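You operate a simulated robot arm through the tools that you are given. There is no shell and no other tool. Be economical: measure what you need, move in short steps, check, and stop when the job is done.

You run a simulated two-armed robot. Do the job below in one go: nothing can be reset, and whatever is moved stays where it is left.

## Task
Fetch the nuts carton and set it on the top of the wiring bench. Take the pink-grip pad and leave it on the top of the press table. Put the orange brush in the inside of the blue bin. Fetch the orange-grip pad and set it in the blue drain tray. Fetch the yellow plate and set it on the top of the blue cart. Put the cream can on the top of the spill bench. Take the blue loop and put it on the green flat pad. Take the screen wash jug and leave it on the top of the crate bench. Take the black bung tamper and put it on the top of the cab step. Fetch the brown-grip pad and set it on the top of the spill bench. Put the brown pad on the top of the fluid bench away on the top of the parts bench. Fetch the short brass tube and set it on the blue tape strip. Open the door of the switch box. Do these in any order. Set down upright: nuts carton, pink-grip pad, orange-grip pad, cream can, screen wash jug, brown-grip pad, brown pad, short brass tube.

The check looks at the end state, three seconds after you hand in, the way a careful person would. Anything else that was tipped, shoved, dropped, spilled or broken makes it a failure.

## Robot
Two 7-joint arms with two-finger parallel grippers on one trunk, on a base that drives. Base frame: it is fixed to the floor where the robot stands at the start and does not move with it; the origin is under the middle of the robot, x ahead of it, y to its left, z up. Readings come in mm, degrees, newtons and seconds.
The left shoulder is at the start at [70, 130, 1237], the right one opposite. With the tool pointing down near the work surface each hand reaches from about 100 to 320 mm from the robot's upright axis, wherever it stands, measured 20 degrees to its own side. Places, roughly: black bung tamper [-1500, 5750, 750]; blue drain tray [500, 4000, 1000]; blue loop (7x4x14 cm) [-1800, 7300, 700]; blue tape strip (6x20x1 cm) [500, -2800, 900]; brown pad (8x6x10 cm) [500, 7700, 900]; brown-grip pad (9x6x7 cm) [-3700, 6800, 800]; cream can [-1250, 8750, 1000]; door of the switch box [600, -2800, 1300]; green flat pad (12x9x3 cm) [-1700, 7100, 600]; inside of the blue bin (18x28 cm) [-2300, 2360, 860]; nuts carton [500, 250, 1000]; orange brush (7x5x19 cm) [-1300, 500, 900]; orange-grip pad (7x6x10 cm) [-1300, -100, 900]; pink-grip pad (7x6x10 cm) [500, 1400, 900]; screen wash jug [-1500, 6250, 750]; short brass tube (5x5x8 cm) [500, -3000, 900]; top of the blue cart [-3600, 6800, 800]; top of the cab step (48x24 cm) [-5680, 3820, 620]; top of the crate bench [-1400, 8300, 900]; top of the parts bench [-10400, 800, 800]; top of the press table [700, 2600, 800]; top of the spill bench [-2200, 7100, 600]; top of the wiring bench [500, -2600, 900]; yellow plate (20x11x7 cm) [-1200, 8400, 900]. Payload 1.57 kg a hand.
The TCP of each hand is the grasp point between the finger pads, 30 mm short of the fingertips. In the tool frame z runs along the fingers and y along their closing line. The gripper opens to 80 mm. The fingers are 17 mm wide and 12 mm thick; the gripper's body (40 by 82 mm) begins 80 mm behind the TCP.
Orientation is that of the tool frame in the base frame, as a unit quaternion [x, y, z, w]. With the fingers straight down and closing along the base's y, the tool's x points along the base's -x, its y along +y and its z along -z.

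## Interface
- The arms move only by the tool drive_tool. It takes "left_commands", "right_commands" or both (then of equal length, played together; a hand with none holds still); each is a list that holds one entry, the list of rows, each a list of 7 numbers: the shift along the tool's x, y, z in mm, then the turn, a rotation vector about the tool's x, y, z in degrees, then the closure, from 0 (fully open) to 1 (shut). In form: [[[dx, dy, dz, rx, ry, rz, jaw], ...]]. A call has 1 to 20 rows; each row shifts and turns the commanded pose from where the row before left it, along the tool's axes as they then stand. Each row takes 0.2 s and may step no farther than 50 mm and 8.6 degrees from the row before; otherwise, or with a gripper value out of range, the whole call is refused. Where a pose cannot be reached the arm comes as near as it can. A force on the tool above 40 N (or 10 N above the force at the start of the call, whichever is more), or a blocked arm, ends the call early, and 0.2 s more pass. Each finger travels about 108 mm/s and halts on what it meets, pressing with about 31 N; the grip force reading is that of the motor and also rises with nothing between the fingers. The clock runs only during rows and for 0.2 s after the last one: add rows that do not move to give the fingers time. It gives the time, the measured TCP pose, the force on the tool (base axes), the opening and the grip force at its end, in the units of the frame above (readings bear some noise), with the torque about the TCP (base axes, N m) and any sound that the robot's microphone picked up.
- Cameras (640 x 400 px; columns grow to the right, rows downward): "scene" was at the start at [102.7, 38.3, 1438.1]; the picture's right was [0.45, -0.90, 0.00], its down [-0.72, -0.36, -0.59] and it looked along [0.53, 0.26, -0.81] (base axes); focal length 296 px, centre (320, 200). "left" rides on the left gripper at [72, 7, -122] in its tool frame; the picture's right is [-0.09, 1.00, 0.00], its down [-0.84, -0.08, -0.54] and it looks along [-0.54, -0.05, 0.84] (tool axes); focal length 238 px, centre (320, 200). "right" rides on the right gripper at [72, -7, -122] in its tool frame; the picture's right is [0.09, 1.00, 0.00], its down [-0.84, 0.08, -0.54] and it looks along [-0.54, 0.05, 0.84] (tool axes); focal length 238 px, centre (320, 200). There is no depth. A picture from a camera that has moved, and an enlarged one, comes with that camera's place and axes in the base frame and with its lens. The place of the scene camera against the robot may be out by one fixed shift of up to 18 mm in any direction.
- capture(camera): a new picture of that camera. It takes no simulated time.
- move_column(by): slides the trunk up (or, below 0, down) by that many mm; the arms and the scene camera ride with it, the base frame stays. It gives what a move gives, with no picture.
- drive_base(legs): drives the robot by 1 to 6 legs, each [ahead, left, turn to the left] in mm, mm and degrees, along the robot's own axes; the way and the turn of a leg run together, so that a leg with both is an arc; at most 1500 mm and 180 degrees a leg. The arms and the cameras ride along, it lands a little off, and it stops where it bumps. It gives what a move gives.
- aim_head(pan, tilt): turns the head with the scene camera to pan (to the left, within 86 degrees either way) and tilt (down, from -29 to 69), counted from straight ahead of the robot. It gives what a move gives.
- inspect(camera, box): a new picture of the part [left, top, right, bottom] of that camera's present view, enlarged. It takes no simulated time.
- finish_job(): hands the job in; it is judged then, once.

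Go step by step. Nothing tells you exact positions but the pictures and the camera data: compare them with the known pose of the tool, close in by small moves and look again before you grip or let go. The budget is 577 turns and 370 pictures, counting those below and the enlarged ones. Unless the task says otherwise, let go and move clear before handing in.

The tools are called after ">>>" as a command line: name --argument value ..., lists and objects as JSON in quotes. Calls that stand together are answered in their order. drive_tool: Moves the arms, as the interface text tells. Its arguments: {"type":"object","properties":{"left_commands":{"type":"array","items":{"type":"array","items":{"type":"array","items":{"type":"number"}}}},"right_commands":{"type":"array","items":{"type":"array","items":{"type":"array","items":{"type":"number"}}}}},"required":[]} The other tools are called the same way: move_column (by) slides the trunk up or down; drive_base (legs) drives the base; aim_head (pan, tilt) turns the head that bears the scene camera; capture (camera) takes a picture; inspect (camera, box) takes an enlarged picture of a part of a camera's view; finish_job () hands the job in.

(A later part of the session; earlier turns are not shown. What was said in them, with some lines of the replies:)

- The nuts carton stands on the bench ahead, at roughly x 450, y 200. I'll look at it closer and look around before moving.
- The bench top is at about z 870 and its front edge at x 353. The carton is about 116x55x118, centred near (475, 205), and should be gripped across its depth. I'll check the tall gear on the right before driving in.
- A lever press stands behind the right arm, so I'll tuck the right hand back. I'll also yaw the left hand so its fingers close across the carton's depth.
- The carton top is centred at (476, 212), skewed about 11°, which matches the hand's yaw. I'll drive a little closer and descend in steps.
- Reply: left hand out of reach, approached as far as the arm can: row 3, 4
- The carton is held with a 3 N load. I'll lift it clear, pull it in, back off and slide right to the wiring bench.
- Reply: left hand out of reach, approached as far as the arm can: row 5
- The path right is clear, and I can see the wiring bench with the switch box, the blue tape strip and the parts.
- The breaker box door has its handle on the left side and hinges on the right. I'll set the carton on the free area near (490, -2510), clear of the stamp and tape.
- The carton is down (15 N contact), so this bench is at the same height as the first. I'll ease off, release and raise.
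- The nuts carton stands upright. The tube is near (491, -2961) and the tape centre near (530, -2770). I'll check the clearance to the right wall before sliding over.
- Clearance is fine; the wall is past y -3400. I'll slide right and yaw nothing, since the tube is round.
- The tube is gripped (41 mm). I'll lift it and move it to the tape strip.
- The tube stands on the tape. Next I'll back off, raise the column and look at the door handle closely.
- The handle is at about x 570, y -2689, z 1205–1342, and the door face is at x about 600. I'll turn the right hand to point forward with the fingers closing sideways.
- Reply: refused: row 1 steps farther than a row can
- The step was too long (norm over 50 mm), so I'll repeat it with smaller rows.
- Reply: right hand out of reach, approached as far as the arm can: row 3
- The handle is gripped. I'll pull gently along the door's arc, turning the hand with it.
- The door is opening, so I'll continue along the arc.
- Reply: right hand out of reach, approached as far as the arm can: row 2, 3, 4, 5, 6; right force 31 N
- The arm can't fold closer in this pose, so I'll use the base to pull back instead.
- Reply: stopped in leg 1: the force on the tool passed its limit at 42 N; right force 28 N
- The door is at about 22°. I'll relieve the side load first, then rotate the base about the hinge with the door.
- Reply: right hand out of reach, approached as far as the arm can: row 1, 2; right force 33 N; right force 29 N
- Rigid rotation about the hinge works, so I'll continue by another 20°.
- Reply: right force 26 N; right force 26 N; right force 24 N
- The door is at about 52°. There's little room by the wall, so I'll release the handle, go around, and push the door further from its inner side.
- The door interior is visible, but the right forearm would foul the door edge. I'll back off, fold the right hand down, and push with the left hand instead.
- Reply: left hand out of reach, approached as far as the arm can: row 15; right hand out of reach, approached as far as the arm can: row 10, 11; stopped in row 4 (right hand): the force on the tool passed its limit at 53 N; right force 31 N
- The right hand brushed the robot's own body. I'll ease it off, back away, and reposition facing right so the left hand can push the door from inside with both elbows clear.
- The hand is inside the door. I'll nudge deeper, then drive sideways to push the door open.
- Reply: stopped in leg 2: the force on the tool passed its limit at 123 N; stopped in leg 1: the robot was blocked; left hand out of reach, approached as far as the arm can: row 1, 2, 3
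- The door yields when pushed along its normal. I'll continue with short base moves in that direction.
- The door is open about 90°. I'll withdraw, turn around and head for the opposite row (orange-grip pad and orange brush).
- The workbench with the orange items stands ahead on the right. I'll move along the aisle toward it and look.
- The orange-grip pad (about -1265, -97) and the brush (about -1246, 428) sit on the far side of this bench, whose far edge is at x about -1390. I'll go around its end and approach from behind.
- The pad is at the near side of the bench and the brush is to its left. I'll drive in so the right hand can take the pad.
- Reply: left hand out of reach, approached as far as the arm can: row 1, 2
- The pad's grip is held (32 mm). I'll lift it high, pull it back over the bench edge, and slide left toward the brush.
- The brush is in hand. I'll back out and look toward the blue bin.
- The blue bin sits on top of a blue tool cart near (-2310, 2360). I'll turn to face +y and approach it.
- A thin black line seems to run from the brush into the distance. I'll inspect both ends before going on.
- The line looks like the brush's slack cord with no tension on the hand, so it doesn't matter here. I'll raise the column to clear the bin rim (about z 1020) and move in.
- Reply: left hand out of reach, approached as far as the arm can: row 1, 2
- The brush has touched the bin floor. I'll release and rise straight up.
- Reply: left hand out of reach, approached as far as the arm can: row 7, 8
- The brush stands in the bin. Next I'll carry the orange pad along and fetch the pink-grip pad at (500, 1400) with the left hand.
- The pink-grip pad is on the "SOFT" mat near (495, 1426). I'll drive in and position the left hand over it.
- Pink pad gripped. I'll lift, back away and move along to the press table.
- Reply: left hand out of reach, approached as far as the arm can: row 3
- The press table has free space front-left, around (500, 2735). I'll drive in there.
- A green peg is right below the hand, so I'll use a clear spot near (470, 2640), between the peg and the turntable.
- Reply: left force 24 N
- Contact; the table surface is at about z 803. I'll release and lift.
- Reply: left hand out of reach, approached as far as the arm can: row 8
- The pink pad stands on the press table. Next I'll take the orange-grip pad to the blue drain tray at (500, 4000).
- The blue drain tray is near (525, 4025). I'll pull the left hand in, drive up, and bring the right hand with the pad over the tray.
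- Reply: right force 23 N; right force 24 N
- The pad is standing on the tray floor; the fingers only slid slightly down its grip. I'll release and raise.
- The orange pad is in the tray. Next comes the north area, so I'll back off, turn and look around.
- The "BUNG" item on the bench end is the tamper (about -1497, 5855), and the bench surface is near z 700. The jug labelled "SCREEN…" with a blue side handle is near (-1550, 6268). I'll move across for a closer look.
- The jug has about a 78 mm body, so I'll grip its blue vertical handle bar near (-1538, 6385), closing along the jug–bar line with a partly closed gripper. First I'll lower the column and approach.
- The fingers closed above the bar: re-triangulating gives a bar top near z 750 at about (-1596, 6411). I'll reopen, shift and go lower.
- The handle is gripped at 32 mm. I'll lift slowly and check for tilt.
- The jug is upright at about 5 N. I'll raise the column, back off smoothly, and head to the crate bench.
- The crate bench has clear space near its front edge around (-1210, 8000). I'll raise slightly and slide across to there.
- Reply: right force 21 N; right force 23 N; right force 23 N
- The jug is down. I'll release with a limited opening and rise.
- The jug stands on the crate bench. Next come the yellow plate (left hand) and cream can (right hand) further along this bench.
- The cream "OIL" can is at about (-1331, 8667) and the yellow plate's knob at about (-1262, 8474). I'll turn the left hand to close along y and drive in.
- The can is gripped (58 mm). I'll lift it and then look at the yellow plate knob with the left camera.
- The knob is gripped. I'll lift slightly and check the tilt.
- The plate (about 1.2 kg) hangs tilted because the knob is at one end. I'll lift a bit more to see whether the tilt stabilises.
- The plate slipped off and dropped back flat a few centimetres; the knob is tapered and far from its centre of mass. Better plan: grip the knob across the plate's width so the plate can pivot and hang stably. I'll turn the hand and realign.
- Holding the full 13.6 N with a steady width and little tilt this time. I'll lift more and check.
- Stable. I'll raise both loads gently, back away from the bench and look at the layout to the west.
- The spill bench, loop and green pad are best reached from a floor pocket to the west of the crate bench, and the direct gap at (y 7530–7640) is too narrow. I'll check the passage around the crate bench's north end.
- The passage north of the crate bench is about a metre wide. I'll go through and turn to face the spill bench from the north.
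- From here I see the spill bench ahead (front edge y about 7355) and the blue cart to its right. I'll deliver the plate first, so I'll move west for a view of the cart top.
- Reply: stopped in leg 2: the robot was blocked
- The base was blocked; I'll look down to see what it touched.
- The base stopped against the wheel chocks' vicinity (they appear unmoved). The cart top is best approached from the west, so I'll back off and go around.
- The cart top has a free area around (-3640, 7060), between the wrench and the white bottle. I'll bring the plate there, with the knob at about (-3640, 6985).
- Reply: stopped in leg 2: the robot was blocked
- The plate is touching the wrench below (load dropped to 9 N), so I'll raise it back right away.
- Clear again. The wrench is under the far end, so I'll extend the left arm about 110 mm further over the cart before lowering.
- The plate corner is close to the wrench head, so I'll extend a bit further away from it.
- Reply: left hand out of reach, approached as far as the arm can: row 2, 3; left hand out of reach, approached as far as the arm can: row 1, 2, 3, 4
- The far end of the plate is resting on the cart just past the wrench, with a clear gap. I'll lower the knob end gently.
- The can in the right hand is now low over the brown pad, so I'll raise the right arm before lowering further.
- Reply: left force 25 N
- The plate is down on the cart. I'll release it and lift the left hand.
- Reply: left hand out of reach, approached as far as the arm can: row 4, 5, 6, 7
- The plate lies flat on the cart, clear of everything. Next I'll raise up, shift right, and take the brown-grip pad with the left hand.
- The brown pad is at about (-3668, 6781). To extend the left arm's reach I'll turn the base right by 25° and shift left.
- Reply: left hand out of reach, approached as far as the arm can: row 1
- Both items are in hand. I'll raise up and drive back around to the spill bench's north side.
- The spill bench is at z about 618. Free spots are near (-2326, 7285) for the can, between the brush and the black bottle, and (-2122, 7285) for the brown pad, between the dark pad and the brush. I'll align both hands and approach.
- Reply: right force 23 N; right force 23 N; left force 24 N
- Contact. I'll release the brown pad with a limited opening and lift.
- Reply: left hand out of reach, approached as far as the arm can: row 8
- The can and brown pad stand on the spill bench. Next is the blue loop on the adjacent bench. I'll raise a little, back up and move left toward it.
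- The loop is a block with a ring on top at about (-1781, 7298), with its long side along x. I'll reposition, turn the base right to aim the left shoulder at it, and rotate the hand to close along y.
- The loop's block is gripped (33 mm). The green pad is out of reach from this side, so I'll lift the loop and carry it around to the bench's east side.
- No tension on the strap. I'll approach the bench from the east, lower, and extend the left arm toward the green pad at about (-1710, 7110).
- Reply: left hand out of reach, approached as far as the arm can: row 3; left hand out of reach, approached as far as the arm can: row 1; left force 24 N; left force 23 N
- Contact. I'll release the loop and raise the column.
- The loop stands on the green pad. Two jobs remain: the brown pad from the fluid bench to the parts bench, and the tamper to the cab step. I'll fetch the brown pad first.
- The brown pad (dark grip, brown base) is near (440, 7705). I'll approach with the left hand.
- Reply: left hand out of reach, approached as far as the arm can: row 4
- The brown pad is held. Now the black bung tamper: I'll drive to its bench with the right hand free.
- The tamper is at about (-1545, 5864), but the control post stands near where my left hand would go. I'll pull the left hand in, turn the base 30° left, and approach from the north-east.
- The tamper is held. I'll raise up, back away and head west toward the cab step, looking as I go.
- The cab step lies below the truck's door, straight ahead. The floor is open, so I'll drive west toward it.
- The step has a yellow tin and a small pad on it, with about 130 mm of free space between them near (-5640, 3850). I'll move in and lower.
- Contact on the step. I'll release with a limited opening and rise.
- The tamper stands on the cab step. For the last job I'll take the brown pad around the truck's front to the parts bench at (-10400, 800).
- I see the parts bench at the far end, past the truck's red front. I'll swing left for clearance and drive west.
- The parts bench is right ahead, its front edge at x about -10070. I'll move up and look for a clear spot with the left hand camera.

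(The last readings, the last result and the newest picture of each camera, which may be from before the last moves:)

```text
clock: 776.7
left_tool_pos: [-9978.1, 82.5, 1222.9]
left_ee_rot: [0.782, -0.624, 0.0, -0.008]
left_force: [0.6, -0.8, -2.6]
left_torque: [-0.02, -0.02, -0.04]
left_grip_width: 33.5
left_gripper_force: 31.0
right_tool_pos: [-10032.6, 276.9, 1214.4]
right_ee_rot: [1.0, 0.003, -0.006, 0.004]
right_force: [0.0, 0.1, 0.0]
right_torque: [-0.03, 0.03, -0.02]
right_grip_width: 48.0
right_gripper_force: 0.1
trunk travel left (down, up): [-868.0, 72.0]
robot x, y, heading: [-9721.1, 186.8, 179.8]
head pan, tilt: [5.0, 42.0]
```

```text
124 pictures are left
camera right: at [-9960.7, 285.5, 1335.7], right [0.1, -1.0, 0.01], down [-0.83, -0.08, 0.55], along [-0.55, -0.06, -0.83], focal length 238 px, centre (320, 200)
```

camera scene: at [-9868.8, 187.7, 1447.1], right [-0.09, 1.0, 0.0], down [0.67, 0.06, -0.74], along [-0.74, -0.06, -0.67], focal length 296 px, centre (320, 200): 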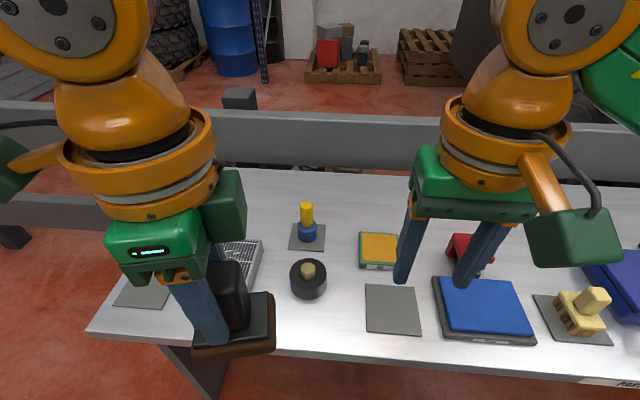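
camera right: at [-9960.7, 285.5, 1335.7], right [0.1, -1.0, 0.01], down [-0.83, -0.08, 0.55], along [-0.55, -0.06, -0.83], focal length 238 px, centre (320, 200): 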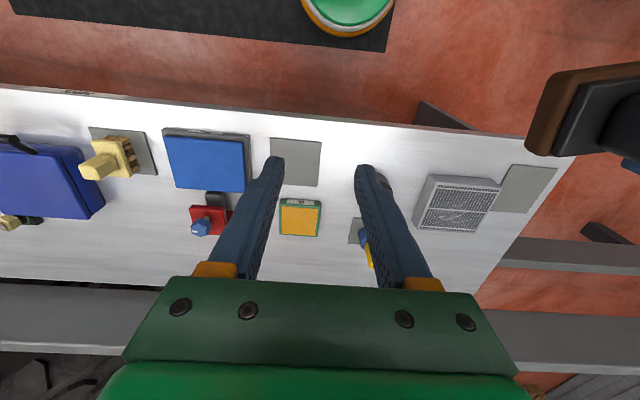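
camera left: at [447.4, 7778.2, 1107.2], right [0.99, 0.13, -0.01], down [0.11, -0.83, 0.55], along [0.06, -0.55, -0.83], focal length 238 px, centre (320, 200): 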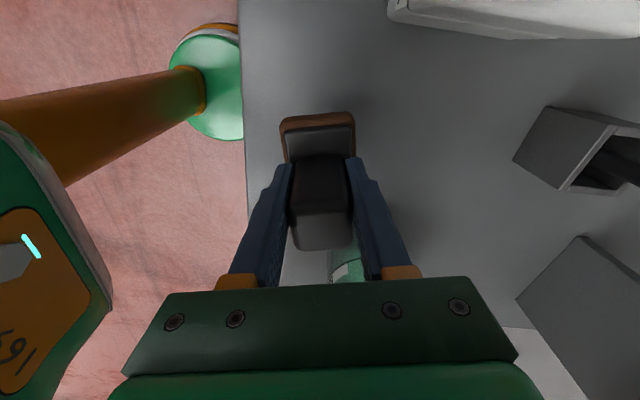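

Clear space: around (-10145, 150), between the front edge, the cup and the empty mat. I'll bring the left hand there and lower.

>>> drive_base --legs '[[110, -68, 0]]'

>>> drive_tool --left_commands '[[[0, 28, 0, 0, 0, 0, 1], [0, 28, 0, 0, 0, 0, 1], [-12, 0, 0, 0, 0, 0, 1], [0, 0, 0, 0, 0, 0, 1]]]'

>>> move_column --by -200

>>> capture --camera "scene"

>>> capture --camera "left"

```text
clock: 778.0
left_tool_pos: [-10083.9, 149.8, 1221.9]
left_ee_rot: [0.781, -0.624, -0.003, -0.008]
left_force: [-0.1, -0.1, -1.7]
left_torque: [-0.05, -0.01, -0.01]
left_grip_width: 33.8
left_gripper_force: 31.5
right_tool_pos: [-10139.3, 344.2, 1215.4]
right_ee_rot: [1.0, 0.002, -0.008, 0.003]
right_force: [0.5, -0.8, 0.7]
right_torque: [0.0, 0.06, 0.02]
right_grip_width: 47.8
right_gripper_force: 0.1
trunk travel left (down, up): [-868.0, 72.0]
robot x, y, heading: [-9834.0, 257.0, 179.5]
head pan, tilt: [5.0, 42.0]
```

```text
clock: 779.0
left_tool_pos: [-10140.8, 142.1, 1219.9]
left_ee_rot: [0.781, -0.625, 0.0, -0.007]
left_force: [0.6, -0.5, -2.8]
left_torque: [0.0, -0.01, 0.04]
left_grip_width: 33.9
left_gripper_force: 30.6
left hand out of reach, approached as far as the arm can: row 3
right_tool_pos: [-10141.1, 347.9, 1215.7]
right_ee_rot: [1.0, 0.003, -0.006, 0.003]
right_force: [0.5, -0.1, 0.1]
right_torque: [-0.02, 0.01, 0.0]
right_grip_width: 47.8
right_gripper_force: 0.1
trunk travel left (down, up): [-868.0, 72.0]
robot x, y, heading: [-9832.1, 259.6, 179.8]
head pan, tilt: [5.0, 42.0]
```

```text
clock: 781.1
left_tool_pos: [-10140.8, 142.3, 1019.4]
left_ee_rot: [0.782, -0.624, 0.0, -0.008]
left_force: [0.6, 0.5, -2.6]
left_torque: [-0.03, 0.0, 0.0]
left_grip_width: 33.4
left_gripper_force: 30.9
right_tool_pos: [-10141.8, 346.3, 1013.8]
right_ee_rot: [1.0, 0.003, -0.006, 0.003]
right_force: [0.7, -0.2, -0.5]
right_torque: [-0.01, 0.0, 0.02]
right_grip_width: 47.8
right_gripper_force: 0.1
trunk travel left (down, up): [-668.0, 272.0]
robot x, y, heading: [-9831.0, 258.1, 179.8]
head pan, tilt: [5.0, 42.0]
```

```text
123 pictures are left
camera scene: at [-9978.5, 256.6, 1247.1], right [-0.09, 1.0, 0.0], down [0.67, 0.06, -0.74], along [-0.74, -0.06, -0.67], focal length 296 px, centre (320, 200)
```

scene: 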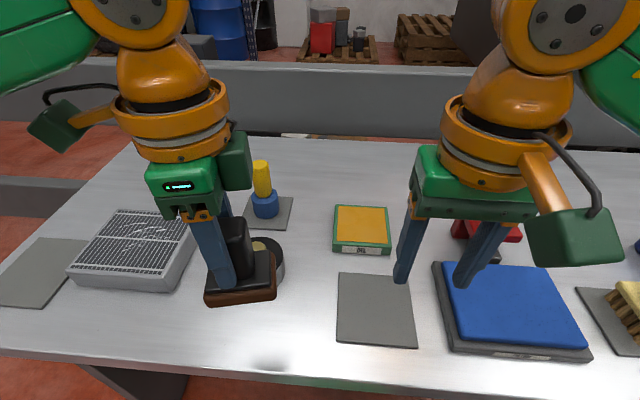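

```text
122 pictures are left
camera left: at [-10133.7, 68.8, 1140.6], right [-0.99, -0.13, -0.01], down [-0.12, 0.83, 0.55], along [-0.06, 0.55, -0.83], focal length 238 px, centre (320, 200)
```

left: 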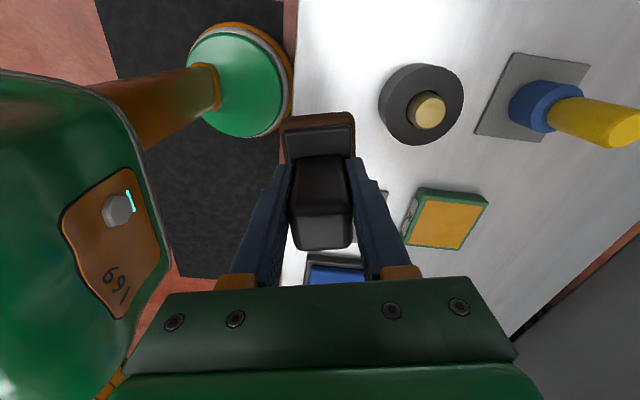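

>>> drive_base --legs '[[18, -48, 0]]'

>>> move_column --by -90

>>> capture --camera "left"

>>> capture --camera "scene"

```text
clock: 782.1
left_tool_pos: [-10157.3, 185.4, 1018.7]
left_ee_rot: [0.781, -0.624, -0.002, -0.01]
left_force: [-0.2, 0.2, -2.1]
left_torque: [0.02, 0.0, 0.02]
left_grip_width: 33.7
left_gripper_force: 31.1
right_tool_pos: [-10158.3, 391.1, 1015.8]
right_ee_rot: [1.0, 0.004, -0.006, 0.003]
right_force: [0.4, -0.5, 0.4]
right_torque: [0.0, 0.02, -0.03]
right_grip_width: 48.0
right_gripper_force: 0.1
trunk travel left (down, up): [-668.0, 272.0]
robot x, y, heading: [-9851.1, 308.8, 180.0]
head pan, tilt: [5.0, 42.0]
```

```text
clock: 783.3
left_tool_pos: [-10159.3, 189.5, 928.5]
left_ee_rot: [0.782, -0.623, 0.0, -0.008]
left_force: [-1.1, -0.8, -1.9]
left_torque: [-0.02, 0.0, 0.0]
left_grip_width: 33.4
left_gripper_force: 30.4
right_tool_pos: [-10160.5, 394.9, 925.4]
right_ee_rot: [1.0, 0.004, -0.006, 0.003]
right_force: [0.0, -0.4, 0.3]
right_torque: [-0.01, 0.0, 0.0]
right_grip_width: 48.0
right_gripper_force: 0.0
trunk travel left (down, up): [-578.0, 362.0]
robot x, y, heading: [-9848.4, 306.6, 180.0]
head pan, tilt: [5.0, 42.0]
```

```text
121 pictures are left
camera left: at [-10151.3, 116.4, 1050.6], right [-0.99, -0.13, -0.01], down [-0.12, 0.83, 0.55], along [-0.06, 0.55, -0.83], focal length 238 px, centre (320, 200)
```

left: 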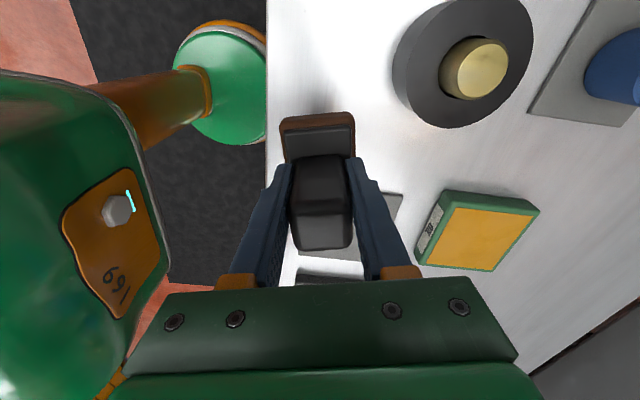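

```text
120 pictures are left
camera scene: at [-9996.2, 304.4, 1157.1], right [-0.09, 1.0, 0.0], down [0.67, 0.06, -0.74], along [-0.74, -0.06, -0.67], focal length 296 px, centre (320, 200)
```

scene: 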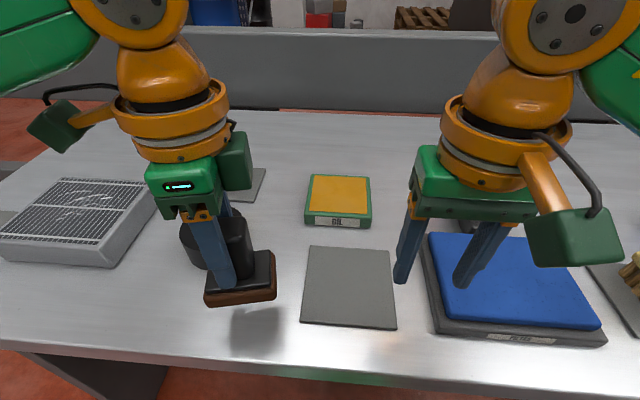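

>>> move_column --by -30

>>> drive_tool --left_commands '[[[0, 0, 5, 0, 0, 0, 1], [0, 0, 5, 0, 0, 0, 1], [0, 0, 0, 0, 0, 0, 1]]]'

>>> drive_tool --left_commands '[[[0, 0, 4, 0, 0, 0, 1], [0, 0, 3, 0, 0, 0, 1], [0, 0, 0, 0, 0, 0, 1]]]'

```text
clock: 784.1
left_tool_pos: [-10160.0, 188.7, 898.5]
left_ee_rot: [0.782, -0.623, 0.0, -0.007]
left_force: [-0.8, 0.1, -1.6]
left_torque: [-0.04, -0.02, 0.0]
left_grip_width: 33.8
left_gripper_force: 31.3
right_tool_pos: [-10160.0, 394.3, 895.0]
right_ee_rot: [1.0, 0.003, -0.006, 0.004]
right_force: [0.4, 0.3, 0.1]
right_torque: [-0.01, -0.01, 0.04]
right_grip_width: 48.0
right_gripper_force: 0.1
trunk travel left (down, up): [-548.0, 392.0]
robot x, y, heading: [-9844.6, 305.7, 179.9]
head pan, tilt: [5.0, 42.0]
```

```text
clock: 784.9
left_tool_pos: [-10158.7, 189.4, 889.6]
left_ee_rot: [0.781, -0.625, 0.0, -0.008]
left_force: [1.3, -0.2, -2.6]
left_torque: [-0.01, 0.02, 0.03]
left_grip_width: 33.8
left_gripper_force: 31.1
right_tool_pos: [-10160.0, 394.9, 894.5]
right_ee_rot: [1.0, 0.002, -0.005, 0.003]
right_force: [-0.2, -0.5, -0.1]
right_torque: [0.01, -0.02, 0.02]
right_grip_width: 48.1
right_gripper_force: 0.1
trunk travel left (down, up): [-548.0, 392.0]
robot x, y, heading: [-9850.1, 304.7, 180.0]
head pan, tilt: [5.0, 42.0]
```

```text
clock: 785.7
left_tool_pos: [-10159.3, 188.8, 883.0]
left_ee_rot: [0.781, -0.624, 0.0, -0.008]
left_force: [-0.9, 0.4, -2.2]
left_torque: [0.03, -0.01, 0.01]
left_grip_width: 33.5
left_gripper_force: 31.4
right_tool_pos: [-10160.8, 395.1, 895.3]
right_ee_rot: [1.0, 0.004, -0.006, 0.003]
right_force: [0.2, -0.2, 0.5]
right_torque: [0.04, 0.03, 0.0]
right_grip_width: 48.1
right_gripper_force: 0.0
trunk travel left (down, up): [-548.0, 392.0]
robot x, y, heading: [-9852.1, 306.3, 179.7]
head pan, tilt: [5.0, 42.0]
```

>>> drive_tool --left_commands '[[[0, 0, 4, 0, 0, 0, 1], [0, 0, 3, 0, 0, 0, 1], [0, 0, 0, 0, 0, 0, 1]]]'

>>> inspect --camera "scene" --box '[150, 200, 390, 360]'

```text
clock: 786.5
left_tool_pos: [-10157.8, 188.7, 875.3]
left_ee_rot: [0.782, -0.623, -0.001, -0.008]
left_force: [-0.9, -0.1, -2.8]
left_torque: [-0.03, 0.0, -0.01]
left_grip_width: 34.0
left_gripper_force: 31.4
right_tool_pos: [-10161.2, 394.2, 894.6]
right_ee_rot: [1.0, 0.004, -0.006, 0.004]
right_force: [0.2, 0.5, -0.1]
right_torque: [0.0, -0.01, 0.01]
right_grip_width: 48.0
right_gripper_force: 0.1
trunk travel left (down, up): [-548.0, 392.0]
robot x, y, heading: [-9852.2, 306.0, 179.8]
head pan, tilt: [5.0, 42.0]
```

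```text
2.50 times, centred on (270, 280) of scene
camera zoom: at [-9996.3, 304.3, 1127.1], right [-0.09, 1.0, 0.0], down [0.67, 0.06, -0.74], along [-0.74, -0.06, -0.67], focal length 740 px, centre (445, 0)
```

zoom: 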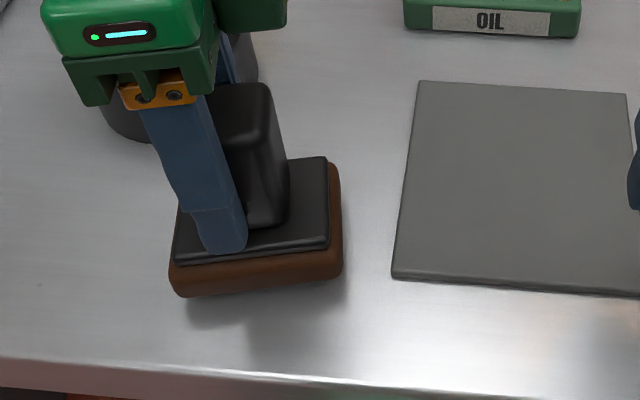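

Just above the surface now. I'll continue in small steps.

>>> drive_tool --left_commands '[[[0, 0, 3, 0, 0, 0, 1], [0, 0, 2, 0, 0, 0, 1], [0, 0, 0, 0, 0, 0, 1]]]'

>>> drive_tool --left_commands '[[[0, 0, 3, 0, 0, 0, 1], [0, 0, 0, 0, 0, 0, 1]]]'

```text
clock: 787.3
left_tool_pos: [-10159.4, 188.8, 868.9]
left_ee_rot: [0.782, -0.623, -0.001, -0.008]
left_force: [-0.1, -0.2, -2.7]
left_torque: [0.0, 0.04, -0.03]
left_grip_width: 33.8
left_gripper_force: 31.2
right_tool_pos: [-10159.4, 393.7, 894.6]
right_ee_rot: [1.0, 0.004, -0.006, 0.004]
right_force: [0.8, 0.0, -0.1]
right_torque: [-0.02, 0.03, 0.01]
right_grip_width: 48.0
right_gripper_force: 0.1
trunk travel left (down, up): [-548.0, 392.0]
robot x, y, heading: [-9849.7, 309.4, 179.9]
head pan, tilt: [5.0, 42.0]
```

```text
clock: 787.9
left_tool_pos: [-10159.6, 189.9, 866.3]
left_ee_rot: [0.782, -0.624, -0.001, -0.007]
left_force: [-0.2, -0.6, -2.3]
left_torque: [-0.05, -0.01, 0.0]
left_grip_width: 33.5
left_gripper_force: 31.0
right_tool_pos: [-10160.3, 393.3, 895.8]
right_ee_rot: [1.0, 0.004, -0.006, 0.004]
right_force: [-0.3, 0.9, 0.1]
right_torque: [0.01, -0.01, -0.01]
right_grip_width: 48.0
right_gripper_force: 0.1
trunk travel left (down, up): [-548.0, 392.0]
robot x, y, heading: [-9848.9, 303.5, 179.8]
head pan, tilt: [5.0, 42.0]
```

>>> drive_tool --left_commands '[[[0, 0, 3, 0, 0, 0, 1], [0, 0, 3, 0, 0, 0, 1], [0, 0, 0, 0, 0, 0, 1]]]'

>>> drive_tool --left_commands '[[[0, 0, 2, 0, 0, 0, 1], [0, 0, 0, 0, 0, 0, 1]]]'

```text
clock: 788.7
left_tool_pos: [-10157.2, 189.7, 863.0]
left_ee_rot: [0.782, -0.624, -0.002, -0.007]
left_force: [-4.3, -1.6, 22.9]
left_torque: [-0.08, 0.98, 0.02]
left_grip_width: 34.0
left_gripper_force: 30.3
right_tool_pos: [-10158.8, 394.4, 895.4]
right_ee_rot: [1.0, 0.003, -0.007, 0.003]
right_force: [0.1, 0.1, 0.2]
right_torque: [-0.01, 0.0, -0.02]
right_grip_width: 48.2
right_gripper_force: 0.0
trunk travel left (down, up): [-548.0, 392.0]
robot x, y, heading: [-9847.7, 305.0, 179.7]
head pan, tilt: [5.0, 42.0]
```

```text
clock: 789.3
left_tool_pos: [-10155.9, 190.2, 860.4]
left_ee_rot: [0.782, -0.624, -0.001, -0.006]
left_force: [-1.8, -1.7, 23.3]
left_torque: [-0.14, 0.84, 0.02]
left_grip_width: 33.4
left_gripper_force: 31.1
right_tool_pos: [-10157.6, 394.5, 895.6]
right_ee_rot: [1.0, 0.004, -0.006, 0.004]
right_force: [0.2, 0.8, 0.6]
right_torque: [0.0, -0.01, -0.01]
right_grip_width: 48.1
right_gripper_force: 0.0
trunk travel left (down, up): [-548.0, 392.0]
robot x, y, heading: [-9852.5, 306.2, 179.7]
head pan, tilt: [5.0, 42.0]
```

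Contact. I'll release and lift clear.

>>> drive_tool --left_commands '[[[0, 0, -2, 0, 0, 0, 1], [0, 0, 0, 0, 0, 0, 0.6], [0, 0, 0, 0, 0, 0, 0.3], [0, 0, 0, 0, 0, 0, 0.3], [0, 0, -25, 0, 0, 0, 0.3], [0, 0, -35, 0, 0, 0, 0.3], [0, 0, -35, 0, 0, 0, 0.3]]]'

>>> move_column --by 150

>>> drive_base --legs '[[-250, 0, 0]]'

>>> aim_head --pan 10 --tilt 38

>>> capture --camera "scene"

```text
clock: 790.9
left_tool_pos: [-10149.6, 170.5, 944.8]
left_ee_rot: [0.782, -0.623, -0.002, -0.007]
left_force: [-0.7, 0.8, 0.1]
left_torque: [-0.01, 0.0, -0.01]
left_grip_width: 56.3
left_gripper_force: 0.0
left hand out of reach, approached as far as the arm can: row 6, 7
right_tool_pos: [-10159.0, 395.5, 894.0]
right_ee_rot: [1.0, 0.004, -0.007, 0.003]
right_force: [-0.3, 0.7, 0.1]
right_torque: [-0.04, -0.01, -0.01]
right_grip_width: 48.1
right_gripper_force: 0.0
trunk travel left (down, up): [-548.0, 392.0]
robot x, y, heading: [-9852.7, 307.9, 179.8]
head pan, tilt: [5.0, 42.0]
```

```text
clock: 792.6
left_tool_pos: [-10148.8, 171.3, 1095.8]
left_ee_rot: [0.782, -0.624, -0.001, -0.008]
left_force: [0.5, -0.1, -0.6]
left_torque: [0.0, 0.0, -0.06]
left_grip_width: 56.0
left_gripper_force: 0.1
right_tool_pos: [-10160.4, 393.9, 1044.6]
right_ee_rot: [1.0, 0.004, -0.006, 0.003]
right_force: [-0.4, 0.0, 0.2]
right_torque: [0.01, 0.02, -0.02]
right_grip_width: 48.0
right_gripper_force: 0.0
trunk travel left (down, up): [-698.0, 242.0]
robot x, y, heading: [-9849.4, 309.1, 179.9]
head pan, tilt: [5.0, 42.0]
```

```text
clock: 794.4
left_tool_pos: [-9899.7, 170.4, 1094.6]
left_ee_rot: [0.782, -0.623, -0.001, -0.009]
left_force: [0.4, -0.7, -0.7]
left_torque: [-0.02, 0.02, -0.02]
left_grip_width: 55.9
left_gripper_force: 0.1
right_tool_pos: [-9910.9, 394.2, 1044.3]
right_ee_rot: [1.0, 0.003, -0.006, 0.004]
right_force: [0.6, 0.5, 0.1]
right_torque: [0.01, -0.03, 0.02]
right_grip_width: 48.0
right_gripper_force: 0.2
trunk travel left (down, up): [-698.0, 242.0]
robot x, y, heading: [-9600.7, 307.0, 180.1]
head pan, tilt: [5.0, 42.0]
```

```text
clock: 795.1
left_tool_pos: [-9899.4, 171.1, 1095.9]
left_ee_rot: [0.782, -0.623, -0.001, -0.008]
left_force: [0.5, 0.1, 0.3]
left_torque: [0.01, -0.01, -0.04]
left_grip_width: 55.8
left_gripper_force: 0.0
right_tool_pos: [-9909.0, 394.4, 1044.2]
right_ee_rot: [1.0, 0.004, -0.005, 0.003]
right_force: [-0.4, -0.2, 0.5]
right_torque: [-0.02, 0.0, 0.0]
right_grip_width: 48.3
right_gripper_force: 0.0
trunk travel left (down, up): [-698.0, 242.0]
robot x, y, heading: [-9597.8, 308.8, 179.8]
head pan, tilt: [10.0, 38.0]
```

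```text
118 pictures are left
camera scene: at [-9747.2, 296.5, 1283.0], right [-0.17, 0.98, 0.0], down [0.61, 0.11, -0.79], along [-0.78, -0.14, -0.62], focal length 296 px, centre (320, 200)
```

scene: 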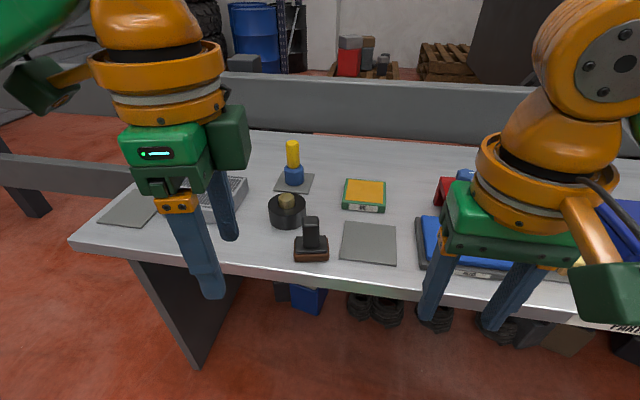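

The brown pad stands on the parts bench, and from the pictures taken as I went all thirteen jobs look done. Both hands are empty and clear, so I'm handing in.

>>> finish_job

```text
The job is handed in.
```

I finished all thirteen tasks and handed the job in with both hands empty and clear. I checked each result in a picture when I did it, but took no second look at the earlier ones before handing in.

A few contacts along the way could matter to the check:
- **Yellow plate:** on the first lift it slipped off the knob and dropped a few centimetres back onto the crate bench, landing flat. While I was bringing it in, it also briefly touched the wrench on the blue cart. The wrench still sat in its cradle afterwards.
- **Wheel chocks:** the base stopped close to the ones near the blue cart. They appeared unmoved.
- **Tethers:** the orange brush and the blue loop have cords attached that stretch across the room. I felt no pull on either while carrying them.
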